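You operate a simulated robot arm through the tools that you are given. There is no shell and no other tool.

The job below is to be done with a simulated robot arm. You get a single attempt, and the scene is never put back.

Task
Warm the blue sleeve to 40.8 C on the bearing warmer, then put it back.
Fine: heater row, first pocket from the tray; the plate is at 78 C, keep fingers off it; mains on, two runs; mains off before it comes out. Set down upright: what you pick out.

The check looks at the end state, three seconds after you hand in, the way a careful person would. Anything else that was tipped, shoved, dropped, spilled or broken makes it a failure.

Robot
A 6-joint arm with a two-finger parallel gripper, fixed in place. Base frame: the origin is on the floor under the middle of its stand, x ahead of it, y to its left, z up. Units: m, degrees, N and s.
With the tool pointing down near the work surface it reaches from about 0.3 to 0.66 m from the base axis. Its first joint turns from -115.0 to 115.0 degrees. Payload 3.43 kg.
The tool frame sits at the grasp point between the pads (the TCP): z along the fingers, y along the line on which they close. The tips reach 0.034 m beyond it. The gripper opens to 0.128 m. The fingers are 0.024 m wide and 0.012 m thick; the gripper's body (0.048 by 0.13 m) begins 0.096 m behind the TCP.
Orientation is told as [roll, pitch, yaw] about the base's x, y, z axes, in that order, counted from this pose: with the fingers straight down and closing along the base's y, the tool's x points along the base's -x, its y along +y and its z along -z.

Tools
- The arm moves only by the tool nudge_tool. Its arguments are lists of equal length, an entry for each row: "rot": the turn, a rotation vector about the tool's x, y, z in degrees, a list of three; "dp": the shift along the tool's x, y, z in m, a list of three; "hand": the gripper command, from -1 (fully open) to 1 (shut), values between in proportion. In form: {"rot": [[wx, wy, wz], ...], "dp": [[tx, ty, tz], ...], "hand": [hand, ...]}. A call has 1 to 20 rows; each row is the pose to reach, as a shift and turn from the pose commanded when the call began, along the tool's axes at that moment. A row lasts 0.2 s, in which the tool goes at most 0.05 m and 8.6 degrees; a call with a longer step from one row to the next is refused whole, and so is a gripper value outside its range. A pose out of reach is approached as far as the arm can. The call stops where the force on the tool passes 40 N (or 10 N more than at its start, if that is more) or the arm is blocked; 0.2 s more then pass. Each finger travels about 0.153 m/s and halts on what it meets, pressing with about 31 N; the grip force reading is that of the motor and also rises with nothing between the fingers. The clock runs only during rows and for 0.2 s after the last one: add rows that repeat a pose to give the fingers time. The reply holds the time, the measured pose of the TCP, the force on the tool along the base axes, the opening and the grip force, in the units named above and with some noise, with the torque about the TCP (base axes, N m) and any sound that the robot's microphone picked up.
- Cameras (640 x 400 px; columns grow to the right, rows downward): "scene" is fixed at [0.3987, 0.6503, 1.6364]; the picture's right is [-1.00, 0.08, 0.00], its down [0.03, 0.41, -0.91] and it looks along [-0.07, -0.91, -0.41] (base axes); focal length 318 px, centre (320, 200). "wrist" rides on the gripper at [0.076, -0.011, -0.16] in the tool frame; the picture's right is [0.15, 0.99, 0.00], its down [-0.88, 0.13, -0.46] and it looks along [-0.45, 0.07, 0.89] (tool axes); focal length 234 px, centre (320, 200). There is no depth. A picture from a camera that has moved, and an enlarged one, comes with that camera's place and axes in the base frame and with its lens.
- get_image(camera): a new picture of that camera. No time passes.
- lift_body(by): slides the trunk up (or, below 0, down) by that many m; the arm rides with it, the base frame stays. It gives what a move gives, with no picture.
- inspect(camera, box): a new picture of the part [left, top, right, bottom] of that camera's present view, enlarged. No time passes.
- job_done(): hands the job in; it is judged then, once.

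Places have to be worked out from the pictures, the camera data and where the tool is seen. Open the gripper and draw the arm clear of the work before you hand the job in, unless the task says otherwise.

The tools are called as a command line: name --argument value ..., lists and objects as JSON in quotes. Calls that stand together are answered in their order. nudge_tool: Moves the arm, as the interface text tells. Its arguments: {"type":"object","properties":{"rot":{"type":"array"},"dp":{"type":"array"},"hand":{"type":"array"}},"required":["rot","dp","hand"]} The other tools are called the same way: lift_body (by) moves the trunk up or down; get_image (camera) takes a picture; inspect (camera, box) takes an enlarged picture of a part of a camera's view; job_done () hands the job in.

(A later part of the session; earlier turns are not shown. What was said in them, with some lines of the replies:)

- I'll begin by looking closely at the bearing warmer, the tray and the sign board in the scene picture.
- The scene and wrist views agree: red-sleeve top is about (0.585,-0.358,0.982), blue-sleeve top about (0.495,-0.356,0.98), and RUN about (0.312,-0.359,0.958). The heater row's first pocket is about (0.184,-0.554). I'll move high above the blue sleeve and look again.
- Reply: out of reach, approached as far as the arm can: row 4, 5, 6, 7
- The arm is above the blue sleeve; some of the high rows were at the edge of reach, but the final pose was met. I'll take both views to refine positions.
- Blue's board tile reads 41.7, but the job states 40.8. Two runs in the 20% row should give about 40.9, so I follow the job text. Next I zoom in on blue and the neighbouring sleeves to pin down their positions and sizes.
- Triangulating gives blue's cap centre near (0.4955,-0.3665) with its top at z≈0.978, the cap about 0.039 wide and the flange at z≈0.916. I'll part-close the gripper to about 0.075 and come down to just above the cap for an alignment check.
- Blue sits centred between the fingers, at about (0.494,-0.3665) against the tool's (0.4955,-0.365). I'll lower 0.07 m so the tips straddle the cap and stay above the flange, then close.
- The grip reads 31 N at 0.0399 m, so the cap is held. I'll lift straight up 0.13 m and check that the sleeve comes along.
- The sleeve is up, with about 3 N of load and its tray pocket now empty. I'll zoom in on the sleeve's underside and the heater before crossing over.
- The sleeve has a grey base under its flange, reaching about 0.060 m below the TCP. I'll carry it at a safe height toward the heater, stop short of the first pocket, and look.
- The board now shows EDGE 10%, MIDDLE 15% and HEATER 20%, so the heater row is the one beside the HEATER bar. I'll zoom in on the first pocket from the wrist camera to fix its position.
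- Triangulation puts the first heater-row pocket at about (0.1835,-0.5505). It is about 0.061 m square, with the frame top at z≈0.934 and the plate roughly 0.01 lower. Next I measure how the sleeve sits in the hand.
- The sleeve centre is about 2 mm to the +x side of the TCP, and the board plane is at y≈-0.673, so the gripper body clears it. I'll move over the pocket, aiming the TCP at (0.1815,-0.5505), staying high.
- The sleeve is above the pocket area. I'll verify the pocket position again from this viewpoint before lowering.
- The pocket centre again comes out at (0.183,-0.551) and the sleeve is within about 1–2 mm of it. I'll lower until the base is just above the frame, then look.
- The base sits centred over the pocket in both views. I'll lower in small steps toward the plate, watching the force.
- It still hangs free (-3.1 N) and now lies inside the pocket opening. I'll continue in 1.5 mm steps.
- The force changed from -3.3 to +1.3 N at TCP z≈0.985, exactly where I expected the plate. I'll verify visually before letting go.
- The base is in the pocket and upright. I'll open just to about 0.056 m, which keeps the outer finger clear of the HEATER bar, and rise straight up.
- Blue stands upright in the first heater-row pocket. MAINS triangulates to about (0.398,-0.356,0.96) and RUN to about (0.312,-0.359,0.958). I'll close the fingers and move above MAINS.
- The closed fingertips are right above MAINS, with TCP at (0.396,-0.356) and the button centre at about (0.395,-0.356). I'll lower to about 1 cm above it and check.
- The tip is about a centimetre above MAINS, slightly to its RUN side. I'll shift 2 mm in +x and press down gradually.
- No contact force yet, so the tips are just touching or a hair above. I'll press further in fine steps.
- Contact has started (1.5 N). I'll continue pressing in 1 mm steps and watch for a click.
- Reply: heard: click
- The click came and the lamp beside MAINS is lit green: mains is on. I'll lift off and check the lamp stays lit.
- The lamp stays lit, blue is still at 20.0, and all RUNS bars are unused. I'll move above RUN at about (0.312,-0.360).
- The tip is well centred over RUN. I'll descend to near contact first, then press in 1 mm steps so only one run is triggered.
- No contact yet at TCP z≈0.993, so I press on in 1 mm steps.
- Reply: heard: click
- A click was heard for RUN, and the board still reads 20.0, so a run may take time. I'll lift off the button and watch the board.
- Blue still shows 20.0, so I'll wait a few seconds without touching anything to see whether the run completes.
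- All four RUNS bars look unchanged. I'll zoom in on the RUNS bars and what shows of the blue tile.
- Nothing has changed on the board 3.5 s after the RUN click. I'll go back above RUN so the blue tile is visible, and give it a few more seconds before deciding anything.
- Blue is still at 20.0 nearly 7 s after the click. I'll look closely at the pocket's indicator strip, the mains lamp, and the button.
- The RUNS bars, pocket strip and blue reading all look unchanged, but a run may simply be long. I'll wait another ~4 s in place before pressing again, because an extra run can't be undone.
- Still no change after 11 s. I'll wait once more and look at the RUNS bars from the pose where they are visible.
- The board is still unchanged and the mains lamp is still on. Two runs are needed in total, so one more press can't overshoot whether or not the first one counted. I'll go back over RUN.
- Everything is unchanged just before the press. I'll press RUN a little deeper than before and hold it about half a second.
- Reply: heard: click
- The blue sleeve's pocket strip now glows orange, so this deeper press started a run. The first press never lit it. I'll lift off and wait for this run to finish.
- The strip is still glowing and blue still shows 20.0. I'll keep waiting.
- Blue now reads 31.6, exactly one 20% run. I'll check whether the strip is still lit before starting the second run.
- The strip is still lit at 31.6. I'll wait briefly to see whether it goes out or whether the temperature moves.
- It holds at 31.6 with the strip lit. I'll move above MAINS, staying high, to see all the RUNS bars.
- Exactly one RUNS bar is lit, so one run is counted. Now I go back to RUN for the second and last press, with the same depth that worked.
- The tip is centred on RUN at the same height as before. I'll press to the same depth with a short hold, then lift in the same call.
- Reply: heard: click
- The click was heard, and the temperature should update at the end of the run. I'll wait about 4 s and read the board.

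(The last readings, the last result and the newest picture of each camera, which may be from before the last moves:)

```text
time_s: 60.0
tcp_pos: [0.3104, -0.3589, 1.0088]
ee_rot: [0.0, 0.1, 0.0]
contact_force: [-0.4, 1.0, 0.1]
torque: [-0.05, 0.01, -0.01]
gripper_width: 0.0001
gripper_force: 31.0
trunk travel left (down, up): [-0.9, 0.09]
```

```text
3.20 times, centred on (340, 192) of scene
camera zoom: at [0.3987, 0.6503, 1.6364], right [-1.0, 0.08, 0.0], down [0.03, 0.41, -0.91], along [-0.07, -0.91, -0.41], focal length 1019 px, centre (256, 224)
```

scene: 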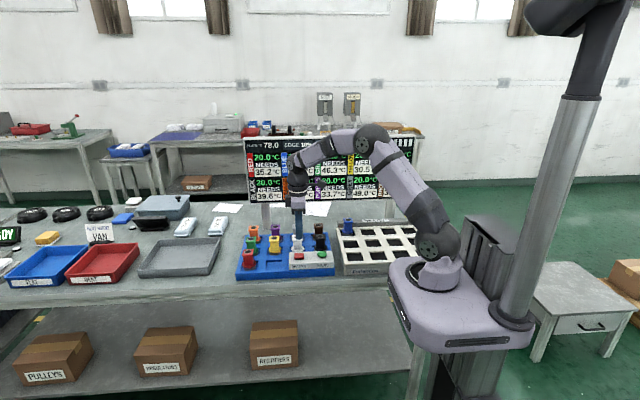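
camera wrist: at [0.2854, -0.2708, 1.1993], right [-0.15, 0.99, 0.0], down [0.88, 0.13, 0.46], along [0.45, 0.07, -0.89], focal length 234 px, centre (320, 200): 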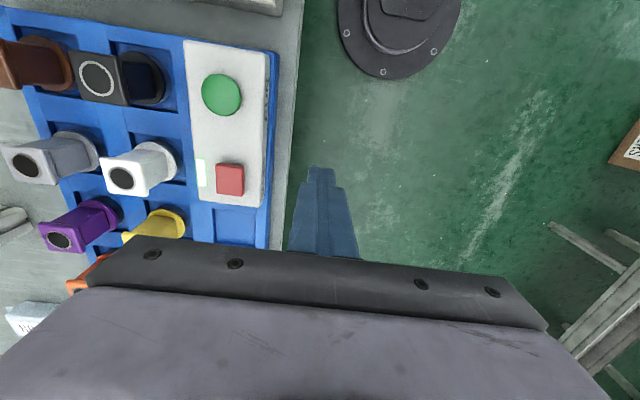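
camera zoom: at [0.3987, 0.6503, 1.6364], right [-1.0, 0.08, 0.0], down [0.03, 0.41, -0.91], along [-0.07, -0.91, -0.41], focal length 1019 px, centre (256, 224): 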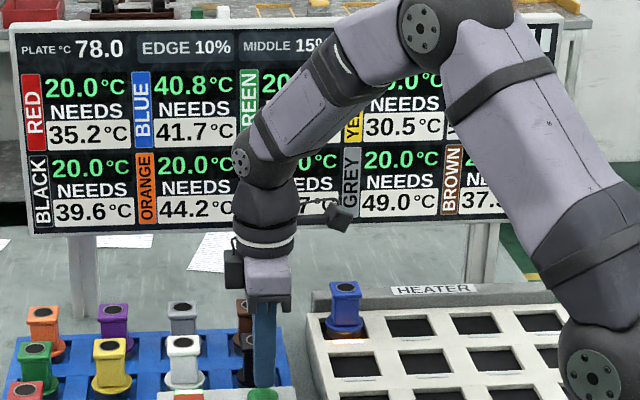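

Blue now reads 40.8 °C, the asked value. Next I move above MAINS, confirm two bars are lit, and then switch mains off.

nudge_tool --rot '[[0, 0, 0], [0, 0, 0], [0, 0, 0], [0, 0, 0], [0, 0, 0], [0, 0, 0], [0, 0, 0]]' --dp '[[0, 0, -0.02], [-0.03, 0, -0.03], [-0.06, 0, -0.03], [-0.087, 0.002, -0.03], [-0.087, 0.002, -0.01], [-0.087, 0.002, 0.012], [-0.087, 0.002, 0.012]]' --hand '[1, 1, 1, 1, 1, 1, 1]'

inspect --camera "scene" --box '[380, 130, 420, 155]'

inspect --camera "scene" --box '[270, 220, 350, 270]'

```text
time_s: 61.6
tcp_pos: [0.3997, -0.3585, 0.9951]
ee_rot: [0.0, 0.0, 0.1]
contact_force: [0.6, -0.3, -0.1]
torque: [-0.05, 0.01, 0.0]
gripper_width: 0.0002
gripper_force: 30.6
trunk travel left (down, up): [-0.9, 0.09]
```

```text
16.00 times, centred on (400, 142) of scene
camera zoom: at [0.3987, 0.6503, 1.6364], right [-1.0, 0.08, 0.0], down [0.03, 0.41, -0.91], along [-0.07, -0.91, -0.41], focal length 5097 px, centre (-960, 1120)
```

zoom: 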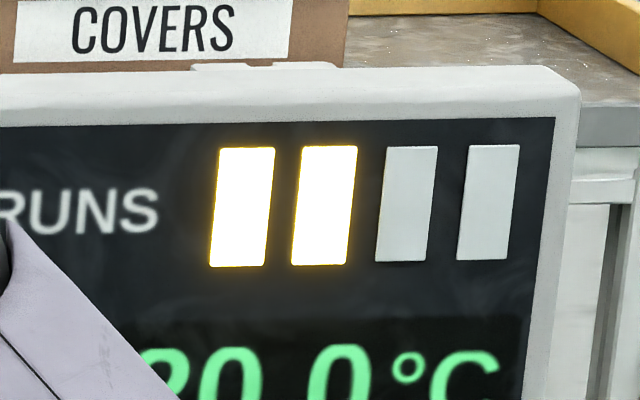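

```text
8.00 times, centred on (310, 245) of scene
camera zoom: at [0.3987, 0.6503, 1.6364], right [-1.0, 0.08, 0.0], down [0.03, 0.41, -0.91], along [-0.07, -0.91, -0.41], focal length 2548 px, centre (400, -160)
```

zoom: 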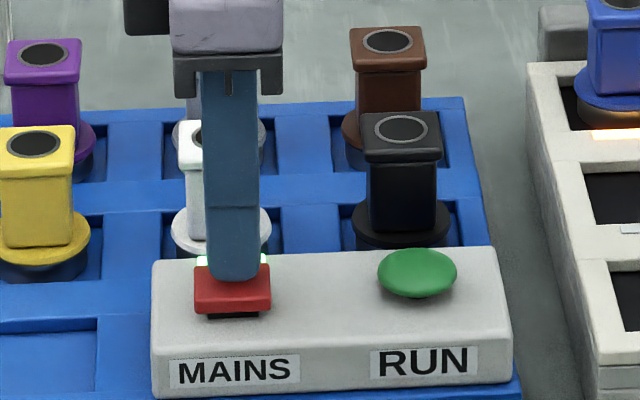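

Two bars are lit, and the tip sits just over MAINS. I'll press it once to switch off and lift again.

nudge_tool --rot '[[0, 0, 0], [0, 0, 0], [0, 0, 0], [0, 0, 0], [0, 0, 0], [0, 0, 0], [0, 0, 0], [0, 0, 0]]' --dp '[[0, 0, 0.002], [0, 0, 0.004], [0, 0, 0.0055], [0, 0, 0.007], [0, 0, 0.008], [0, 0, 0.008], [0, 0, -0.004], [0, 0, -0.02]]' --hand '[1, 1, 1, 1, 1, 1, 1, 1]'

inspect --camera "scene" --box '[270, 220, 350, 270]'

inspect --camera "scene" --box '[330, 205, 410, 255]'

get_image --camera "wrist"

```text
time_s: 63.4
tcp_pos: [0.3984, -0.3585, 1.016]
ee_rot: [-0.1, -0.1, 0.0]
contact_force: [0.4, 0.3, 0.1]
torque: [0.0, 0.02, -0.01]
gripper_width: 0.0004
gripper_force: 31.0
trunk travel left (down, up): [-0.9, 0.09]
heard: click
```

```text
8.00 times, centred on (310, 245) of scene
camera zoom: at [0.3987, 0.6503, 1.6364], right [-1.0, 0.08, 0.0], down [0.03, 0.41, -0.91], along [-0.07, -0.91, -0.41], focal length 2548 px, centre (400, -160)
```

zoom: 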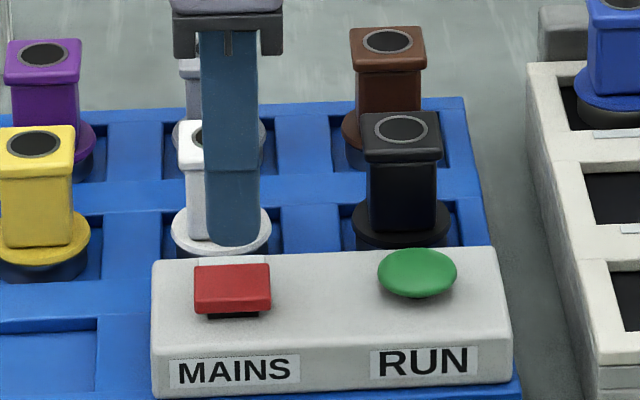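

```text
8.00 times, centred on (370, 230) of scene
camera zoom: at [0.3987, 0.6503, 1.6364], right [-1.0, 0.08, 0.0], down [0.03, 0.41, -0.91], along [-0.07, -0.91, -0.41], focal length 2548 px, centre (-80, -40)
```

zoom: 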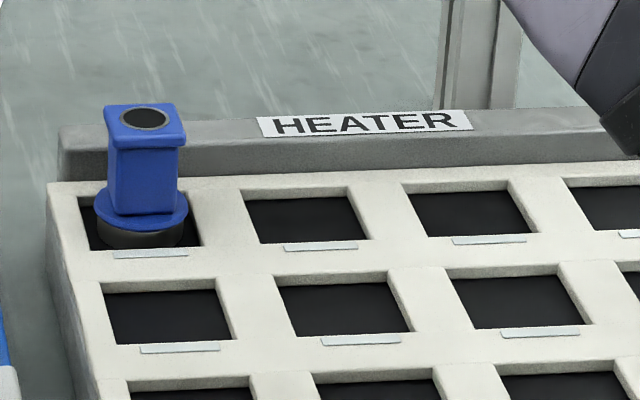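

```text
taken
camera wrist: at [0.3224, -0.3695, 1.1749], right [-0.15, 0.99, 0.0], down [0.88, 0.13, 0.46], along [0.45, 0.07, -0.89], focal length 234 px, centre (320, 200)
```

wrist: 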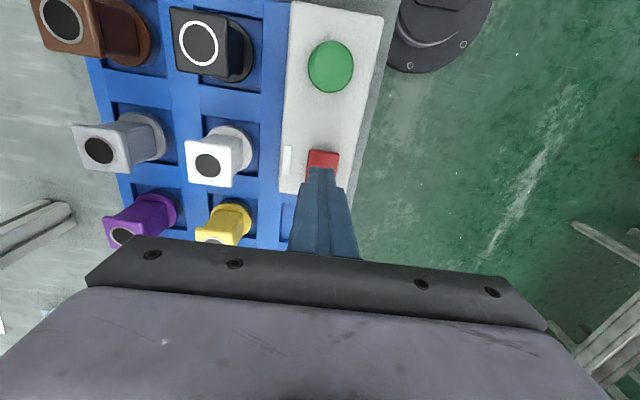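

The lamp and the pocket strip are both dark, so mains is off. I'll rise, open the fingers to about 0.06 m, and return above the blue sleeve.

nudge_tool --rot '[[0, 0, 0], [0, 0, 0], [0, 0, 0], [0, 0, 0], [0, 0, 0], [0, 0, 0], [0, 0, 0], [0, 0, 0], [0, 0, 0], [0, 0, 0], [0, 0, 0], [0, 0, 0]]' --dp '[[0, 0, -0.035], [0, 0, -0.07], [0.02, -0.018, -0.08], [0.05, -0.045, -0.08], [0.08, -0.072, -0.08], [0.11, -0.098, -0.08], [0.14, -0.125, -0.08], [0.17, -0.152, -0.08], [0.195, -0.174, -0.08], [0.21, -0.188, -0.08], [0.2174, -0.1938, -0.08], [0.2174, -0.1938, -0.08]]' --hand '[1, 1, 0.6, 0.3, 0.08, 0.08, 0.08, 0.08, 0.08, 0.08, 0.08, 0.08]'

get_image --camera "wrist"

inspect --camera "scene" --box '[240, 130, 440, 255]'

```text
time_s: 66.0
tcp_pos: [0.1796, -0.5512, 1.0943]
ee_rot: [0.0, 0.1, 0.0]
contact_force: [-0.2, 0.6, 0.1]
torque: [-0.01, 0.0, -0.01]
gripper_width: 0.0588
gripper_force: 0.1
trunk travel left (down, up): [-0.9, 0.09]
```

```text
taken
camera wrist: at [0.1046, -0.563, 1.2552], right [-0.15, 0.99, 0.0], down [0.88, 0.13, 0.46], along [0.45, 0.07, -0.89], focal length 234 px, centre (320, 200)
```

wrist: 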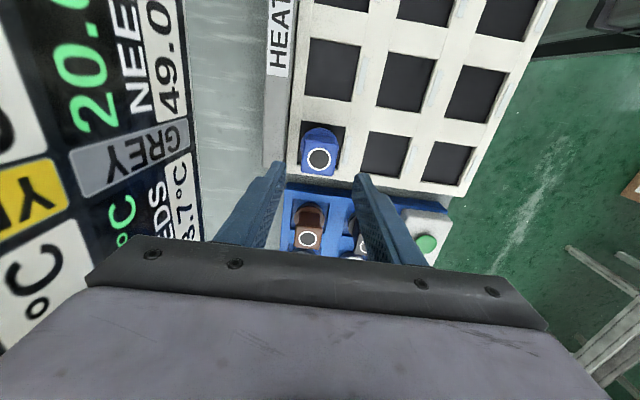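

```text
3.20 times, centred on (340, 192) of scene
camera zoom: at [0.3987, 0.6503, 1.6364], right [-1.0, 0.08, 0.0], down [0.03, 0.41, -0.91], along [-0.07, -0.91, -0.41], focal length 1019 px, centre (256, 224)
```

zoom: 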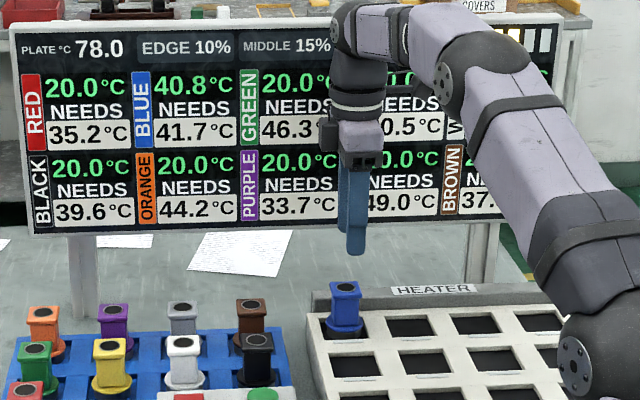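

Blue reads 40.8, and the sleeve's cap is at about (0.1826,-0.553), centred between the fingers. I'll descend to TCP z≈0.988, keeping the tips well above the plate, then close.

nudge_tool --rot '[[0, 0, 0], [0, 0, 0], [0, 0, 0], [0, 0, 0], [0, 0, 0]]' --dp '[[-0.001, -0.001, 0.025], [-0.001, -0.001, 0.05], [-0.001, -0.001, 0.075], [-0.001, -0.001, 0.09], [-0.001, -0.001, 0.09]]' --hand '[0.08, 0.08, 0.08, 0.08, 0.08]'

inspect --camera "wrist" --box '[260, 120, 380, 220]'

inspect --camera "scene" --box '[325, 195, 395, 245]'

```text
time_s: 67.2
tcp_pos: [0.1826, -0.5518, 1.006]
ee_rot: [0.1, 0.1, 0.0]
contact_force: [-0.4, 0.0, -0.4]
torque: [0.01, -0.02, 0.01]
gripper_width: 0.0591
gripper_force: 0.2
trunk travel left (down, up): [-0.9, 0.09]
```

```text
4.00 times, centred on (320, 170) of wrist
camera zoom: at [0.1065, -0.5634, 1.1648], right [-0.15, 0.99, 0.0], down [0.88, 0.13, 0.46], along [0.45, 0.07, -0.89], focal length 937 px, centre (320, 320)
```

zoom: 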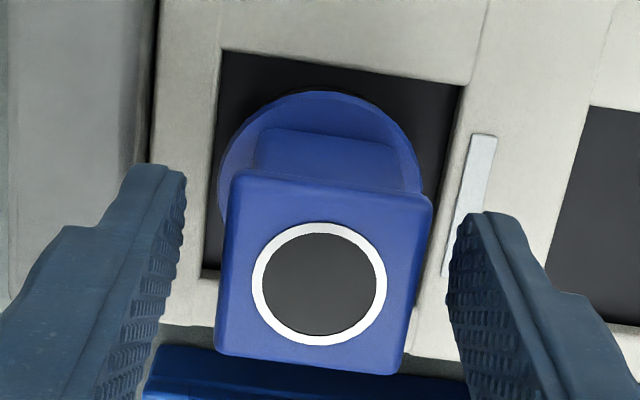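

```text
8.00 times, centred on (360, 220) of scene
camera zoom: at [0.3987, 0.6503, 1.6364], right [-1.0, 0.08, 0.0], down [0.03, 0.41, -0.91], along [-0.07, -0.91, -0.41], focal length 2548 px, centre (0, 40)
```

zoom: 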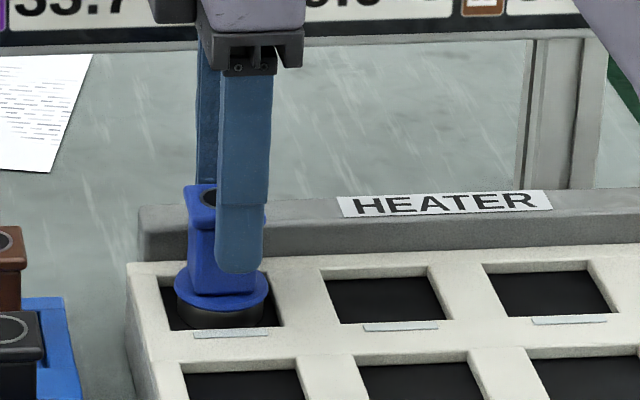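

The fingers straddle the cap evenly with clearance to the bar. I'll go down 0.018 m more and close.

nudge_tool --rot '[[0, 0, 0], [0, 0, 0], [0, 0, 0], [0, 0, 0], [0, 0, 0], [0, 0, 0], [0, 0, 0]]' --dp '[[0, 0, 0.008], [0, 0, 0.014], [0, 0, 0.018], [0, 0, 0.018], [0, 0, 0.018], [0, 0, 0.018], [0, 0, 0.018]]' --hand '[0.08, 0.08, 0.08, 0.08, 1, 1, 1]'

inspect --camera "scene" --box '[325, 195, 395, 245]'

inspect --camera "wrist" --box '[260, 120, 380, 220]'

```text
time_s: 68.8
tcp_pos: [0.1835, -0.5526, 0.987]
ee_rot: [-0.1, 0.0, 0.1]
contact_force: [0.5, 0.1, -0.7]
torque: [0.0, -0.02, 0.01]
gripper_width: 0.0397
gripper_force: 31.5
trunk travel left (down, up): [-0.9, 0.09]
```

```text
8.00 times, centred on (360, 220) of scene
camera zoom: at [0.3987, 0.6503, 1.6364], right [-1.0, 0.08, 0.0], down [0.03, 0.41, -0.91], along [-0.07, -0.91, -0.41], focal length 2548 px, centre (0, 40)
```

zoom: 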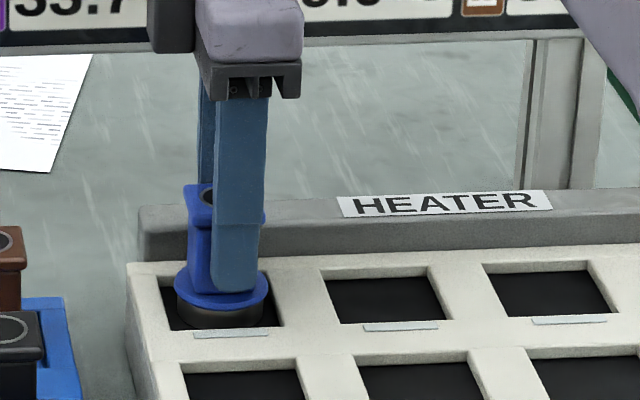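

```text
4.00 times, centred on (320, 170) of wrist
camera zoom: at [0.1066, -0.5641, 1.1476], right [-0.15, 0.99, 0.0], down [0.88, 0.13, 0.46], along [0.45, 0.07, -0.89], focal length 937 px, centre (320, 320)
```

zoom: 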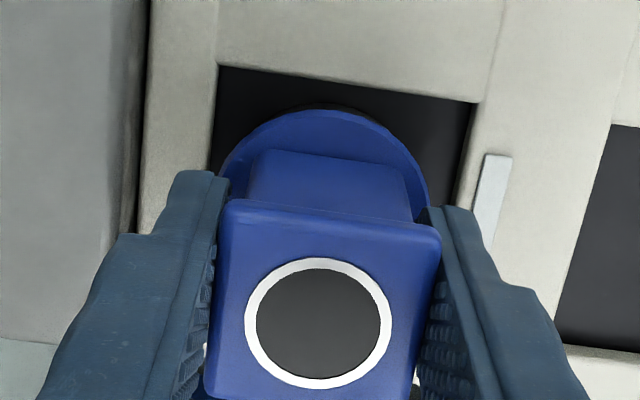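

The cap is gripped at 0.0397 m and 31 N. I'll lift straight up out of the pocket and check.

nudge_tool --rot '[[0, 0, 0], [0, 0, 0], [0, 0, 0], [0, 0, 0], [0, 0, 0], [0, 0, 0]]' --dp '[[0, 0, -0.015], [0, 0, -0.035], [0, 0, -0.065], [0, 0, -0.095], [0, 0, -0.118], [0, 0, -0.118]]' --hand '[1, 1, 1, 1, 1, 1]'

inspect --camera "scene" --box '[310, 165, 420, 255]'

```text
time_s: 70.2
tcp_pos: [0.1831, -0.5525, 1.105]
ee_rot: [0.1, 0.1, 0.0]
contact_force: [0.0, 0.4, -3.9]
torque: [0.0, -0.02, -0.01]
gripper_width: 0.0398
gripper_force: 31.2
trunk travel left (down, up): [-0.9, 0.09]
```

```text
4.44 times, centred on (365, 210) of scene
camera zoom: at [0.3987, 0.6503, 1.6364], right [-1.0, 0.08, 0.0], down [0.03, 0.41, -0.91], along [-0.07, -0.91, -0.41], focal length 1416 px, centre (120, 156)
```

zoom: 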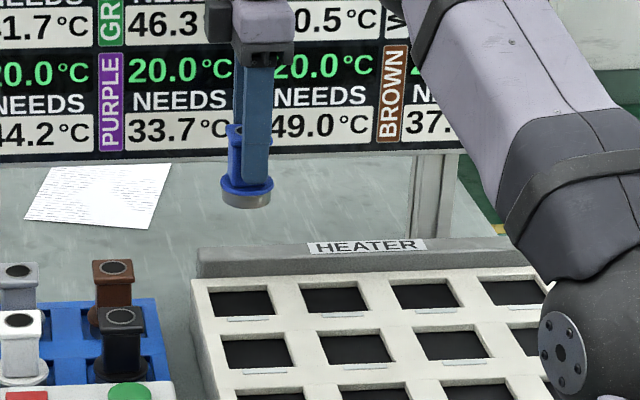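

The sleeve is out and hanging freely (-3.9 N). I'll carry it at this height back above its tray pocket at about (0.4955,-0.3665).

nudge_tool --rot '[[0, 0, 0], [0, 0, 0], [0, 0, 0], [0, 0, 0], [0, 0, 0], [0, 0, 0], [0, 0, 0], [0, 0, 0], [0, 0, 0], [0, 0, 0], [0, 0, 0], [0, 0, 0]]' --dp '[[-0.02, 0.012, 0], [-0.05, 0.03, 0], [-0.085, 0.051, 0], [-0.12, 0.071, 0], [-0.155, 0.092, 0], [-0.19, 0.113, 0], [-0.225, 0.134, 0], [-0.26, 0.155, 0], [-0.285, 0.17, 0], [-0.305, 0.182, 0], [-0.3125, 0.186, 0], [-0.3125, 0.186, 0]]' --hand '[1, 1, 1, 1, 1, 1, 1, 1, 1, 1, 1, 1]'

get_image --camera "wrist"

inspect --camera "scene" --box '[250, 190, 350, 280]'

```text
time_s: 72.8
tcp_pos: [0.4946, -0.3664, 1.1043]
ee_rot: [0.0, -0.1, 0.0]
contact_force: [-0.8, 0.2, -3.7]
torque: [-0.04, -0.04, 0.01]
gripper_width: 0.04
gripper_force: 31.6
trunk travel left (down, up): [-0.9, 0.09]
```

```text
taken
camera wrist: at [0.4184, -0.3777, 1.2643], right [-0.15, 0.99, 0.0], down [0.88, 0.13, 0.46], along [0.45, 0.07, -0.89], focal length 234 px, centre (320, 200)
```

wrist: 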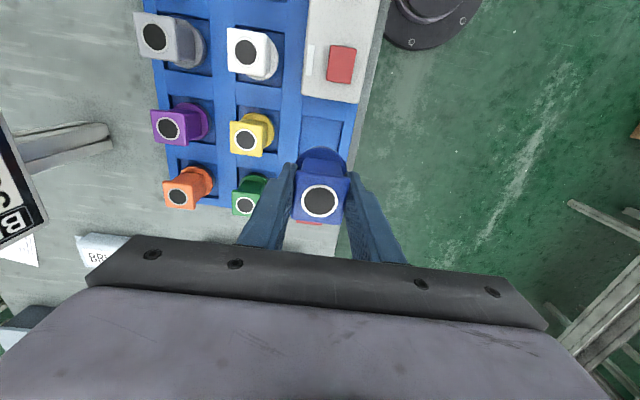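

```text
4.44 times, centred on (300, 235) of scene
camera zoom: at [0.3987, 0.6503, 1.6364], right [-1.0, 0.08, 0.0], down [0.03, 0.41, -0.91], along [-0.07, -0.91, -0.41], focal length 1416 px, centre (409, 44)
```

zoom: 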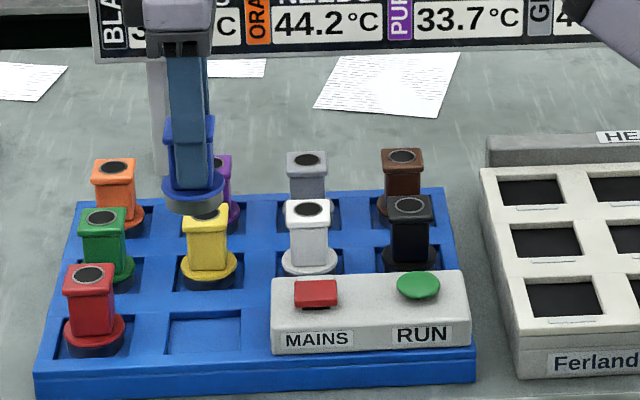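

The sleeve is above its empty pocket, with TCP at (0.4945,-0.3665) matching the original spot to about 1 mm. I'll lower to just above the tray and check alignment.

nudge_tool --rot '[[0, 0, 0], [0, 0, 0], [0, 0, 0], [0, 0, 0], [0, 0, 0], [0, 0, 0]]' --dp '[[-0.0005, 0, 0.025], [-0.0005, 0, 0.05], [-0.0005, 0, 0.075], [-0.0005, 0, 0.1], [-0.0005, 0, 0.116], [-0.0005, 0, 0.116]]' --hand '[1, 1, 1, 1, 1, 1]'

inspect --camera "scene" --box '[260, 225, 330, 275]'

inspect --camera "wrist" --box '[250, 100, 390, 220]'

```text
time_s: 74.2
tcp_pos: [0.4957, -0.3663, 0.9896]
ee_rot: [0.0, 0.0, 0.1]
contact_force: [-0.2, 0.0, -4.1]
torque: [0.03, 0.04, -0.01]
gripper_width: 0.04
gripper_force: 30.9
trunk travel left (down, up): [-0.9, 0.09]
```

```text
8.00 times, centred on (295, 250) of scene
camera zoom: at [0.3987, 0.6503, 1.6364], right [-1.0, 0.08, 0.0], down [0.03, 0.41, -0.91], along [-0.07, -0.91, -0.41], focal length 2548 px, centre (520, -200)
```

zoom: 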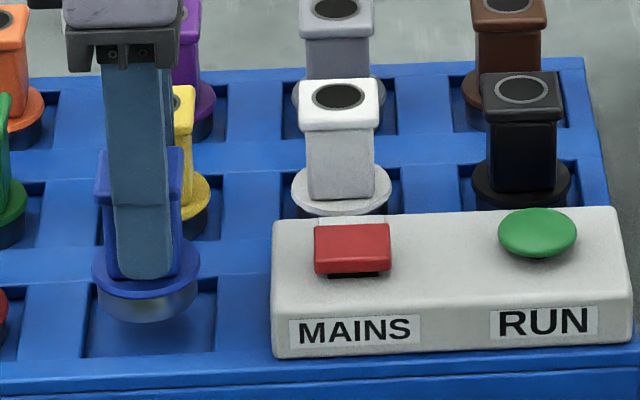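

```text
3.33 times, centred on (320, 160) of wrist
camera zoom: at [0.4188, -0.3774, 1.1488], right [-0.15, 0.99, 0.0], down [0.88, 0.13, 0.46], along [0.45, 0.07, -0.89], focal length 781 px, centre (320, 333)
```

zoom: 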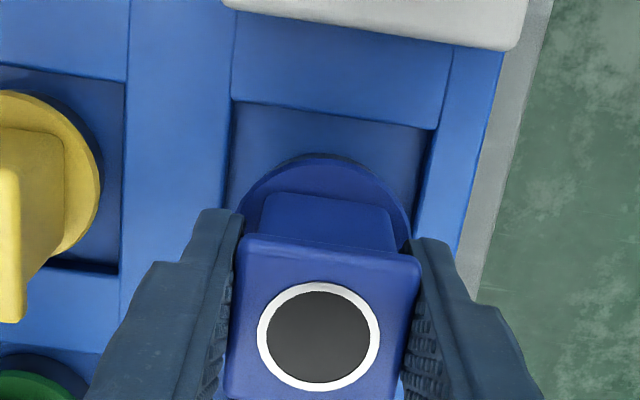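

The base is centred over the pocket in both views, within about 2 mm. I'll lower in small steps and watch for support force near TCP z≈0.968.

nudge_tool --rot '[[0, 0, 0], [0, 0, 0], [0, 0, 0], [0, 0, 0], [0, 0, 0], [0, 0, 0]]' --dp '[[0.001, 0, 0.005], [0.001, 0, 0.01], [0.001, 0, 0.014], [0.001, 0, 0.017], [0.001, 0, 0.0195], [0.001, 0, 0.0195]]' --hand '[1, 1, 1, 1, 1, 1]'

inspect --camera "scene" --box '[260, 225, 330, 275]'

```text
time_s: 75.6
tcp_pos: [0.4953, -0.3667, 0.9711]
ee_rot: [0.0, 0.0, 0.0]
contact_force: [0.1, -0.1, -4.0]
torque: [0.01, 0.02, 0.01]
gripper_width: 0.0399
gripper_force: 30.6
trunk travel left (down, up): [-0.9, 0.09]
```

```text
8.00 times, centred on (295, 250) of scene
camera zoom: at [0.3987, 0.6503, 1.6364], right [-1.0, 0.08, 0.0], down [0.03, 0.41, -0.91], along [-0.07, -0.91, -0.41], focal length 2548 px, centre (520, -200)
```

zoom: 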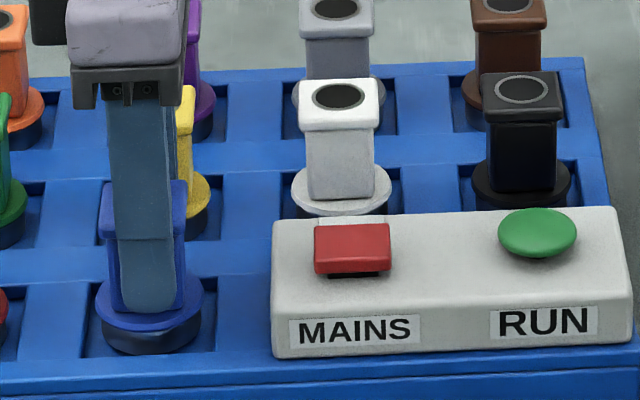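

The sleeve is inside the pocket and still hanging (-4.0 N). I'll go down 1 mm at a time.

nudge_tool --rot '[[0, 0, 0], [0, 0, 0], [0, 0, 0], [0, 0, 0]]' --dp '[[0, 0, 0.001], [0, 0, 0.002], [0, 0, 0.003], [0, 0, 0.003]]' --hand '[1, 1, 1, 1]'

```text
time_s: 76.6
tcp_pos: [0.495, -0.3666, 0.9672]
ee_rot: [-0.1, 0.0, 0.1]
contact_force: [0.4, 0.0, -1.0]
torque: [-0.03, -0.01, -0.02]
gripper_width: 0.04
gripper_force: 31.1
trunk travel left (down, up): [-0.9, 0.09]
```

The load has dropped to -1 N, so the base is touching the floor of the pocket. I'll go 0.7 mm more to seat it fully.

nudge_tool --rot '[[0, 0, 0], [0, 0, 0]]' --dp '[[0, 0, 0.0007], [0, 0, 0.0007]]' --hand '[1, 1]'

inspect --camera "scene" --box '[260, 225, 330, 275]'

```text
time_s: 77.2
tcp_pos: [0.4954, -0.3665, 0.9677]
ee_rot: [-0.1, 0.0, 0.0]
contact_force: [-2.1, 0.0, 4.3]
torque: [-0.18, 0.12, -0.03]
gripper_width: 0.0398
gripper_force: 30.7
trunk travel left (down, up): [-0.9, 0.09]
```

```text
8.00 times, centred on (295, 250) of scene
camera zoom: at [0.3987, 0.6503, 1.6364], right [-1.0, 0.08, 0.0], down [0.03, 0.41, -0.91], along [-0.07, -0.91, -0.41], focal length 2548 px, centre (520, -200)
```

zoom: 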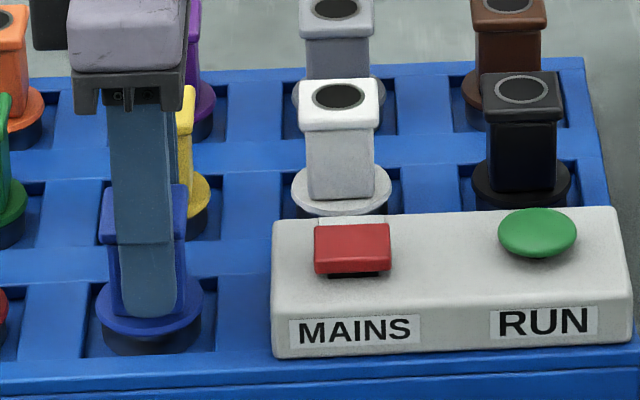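

The sleeve is seated, with the force now +4.3 N. I'll open gently to about 0.07 m, which is clear of yellow, and rise straight up.

nudge_tool --rot '[[0, 0, 0], [0, 0, 0], [0, 0, 0], [0, 0, 0], [0, 0, 0], [0, 0, 0], [0, 0, 0], [0, 0, 0], [0, 0, 0]]' --dp '[[0, 0, -0.0005], [0, 0, -0.0005], [0, 0, -0.0005], [0, 0, -0.0005], [0, 0, -0.02], [0, 0, -0.05], [0, 0, -0.08], [0, 0, -0.11], [0, 0, -0.11]]' --hand '[0.2, -0.1, -0.1, -0.1, -0.1, -0.1, -0.1, -0.1, -0.1]'

inspect --camera "scene" --box '[250, 190, 350, 280]'

get_image --camera "wrist"

```text
time_s: 79.2
tcp_pos: [0.4951, -0.3666, 1.0772]
ee_rot: [0.1, 0.0, 0.1]
contact_force: [0.4, 0.2, 0.8]
torque: [0.01, 0.0, 0.02]
gripper_width: 0.0705
gripper_force: 0.2
trunk travel left (down, up): [-0.9, 0.09]
```

```text
4.44 times, centred on (300, 235) of scene
camera zoom: at [0.3987, 0.6503, 1.6364], right [-1.0, 0.08, 0.0], down [0.03, 0.41, -0.91], along [-0.07, -0.91, -0.41], focal length 1416 px, centre (409, 44)
```

zoom: 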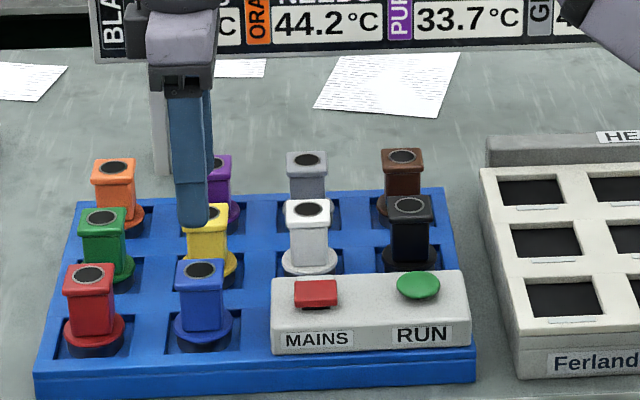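

```text
taken
camera wrist: at [0.4185, -0.3781, 1.2371], right [-0.15, 0.99, 0.0], down [0.88, 0.13, 0.46], along [0.45, 0.07, -0.89], focal length 234 px, centre (320, 200)
```

wrist: 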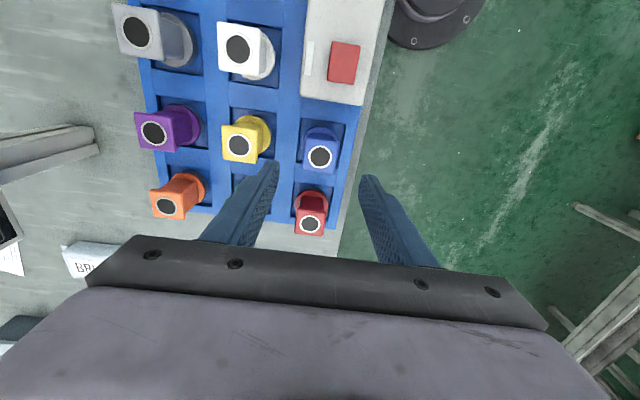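

Blue stands upright in its own pocket with nothing else disturbed. I'll open the gripper fully and draw the arm up and back toward the start pose.

nudge_tool --rot '[[0, 0, 0], [0, 0, 0], [0, 0, 0], [0, 0, 0], [0, 0, 0], [0, 0, 0], [0, 0, 0], [0, 0, 0], [0, 0, 0], [0, 0, 0]]' --dp '[[0, 0, -0.03], [0.01, 0.02, -0.05], [0.03, 0.045, -0.07], [0.05, 0.07, -0.09], [0.07, 0.095, -0.11], [0.09, 0.12, -0.13], [0.105, 0.14, -0.15], [0.11, 0.147, -0.17], [0.11, 0.147, -0.18], [0.11, 0.147, -0.18]]' --hand '[-0.1, -0.1, -0.3, -0.6, -1, -1, -1, -1, -1, -1]'

get_image --camera "scene"

inspect --camera "scene" --box '[230, 205, 430, 285]'

inspect --camera "scene" --box '[240, 130, 420, 210]'

```text
time_s: 81.4
tcp_pos: [0.3834, -0.2192, 1.2574]
ee_rot: [0.0, 0.0, 0.0]
contact_force: [0.3, 0.6, 0.6]
torque: [0.0, 0.01, -0.02]
gripper_width: 0.1283
gripper_force: 0.0
trunk travel left (down, up): [-0.9, 0.09]
```

```text
taken
```

scene: 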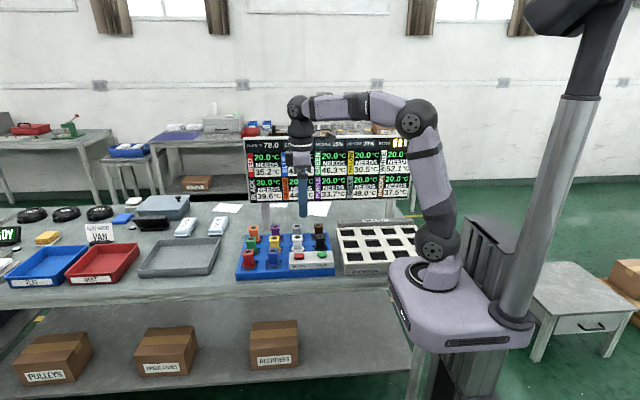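

```text
3.20 times, centred on (330, 245) of scene
camera zoom: at [0.3987, 0.6503, 1.6364], right [-1.0, 0.08, 0.0], down [0.03, 0.41, -0.91], along [-0.07, -0.91, -0.41], focal length 1019 px, centre (288, 56)
```

zoom: 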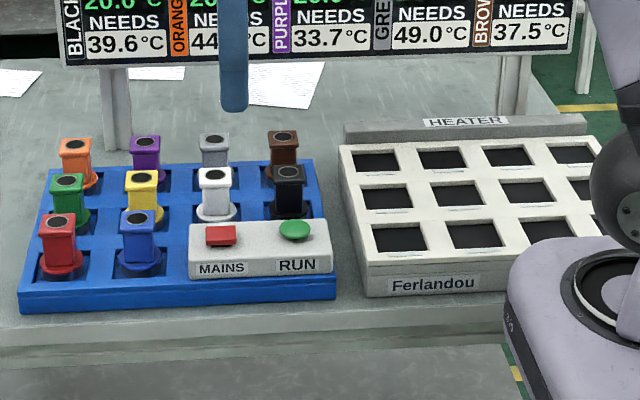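

```text
3.56 times, centred on (330, 170) of scene
camera zoom: at [0.3987, 0.6503, 1.6364], right [-1.0, 0.08, 0.0], down [0.03, 0.41, -0.91], along [-0.07, -0.91, -0.41], focal length 1133 px, centre (284, 307)
```

zoom: 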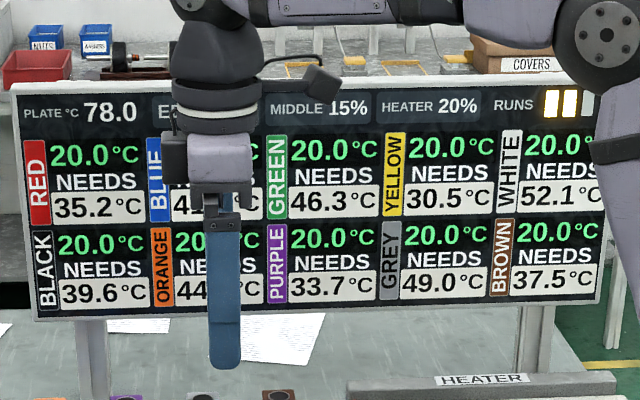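

Blue is upright in its own pocket, mains is off, exactly two runs are shown, and the other sleeves are untouched at 20.0. The arm is clear with the gripper open, so I hand in.

job_done

```text
The job is handed in.
```

The blue sleeve was warmed to 40.8 °C, going by the board's reading after the second run. It is back upright in its own tray pocket.

- **Heating:** It sat in the heater row's first pocket from the tray. Exactly two runs were counted on the board.
- **Extra press:** My first press on RUN clicked but was too shallow to start a run. I pressed RUN three times in all; only two counted.
- **Mains:** I switched it off before lifting the sleeve out; the mains lamp and the pocket's light strip were both dark.
- **Fingers:** By my estimate they stayed about 2.5 cm above the hot plate.
- **Other sleeves:** None of them was moved. Their readings I could see were still 20.0 °C.
- **Board mismatch:** The board lists 41.7 °C as what blue needs. I followed your 40.8 °C.
- **Not re-read:** In my last picture the arm covered blue's reading. I last read it as 40.8 °C just before lifting the sleeve out of the heater.

The gripper is open and the arm is clear of the work.
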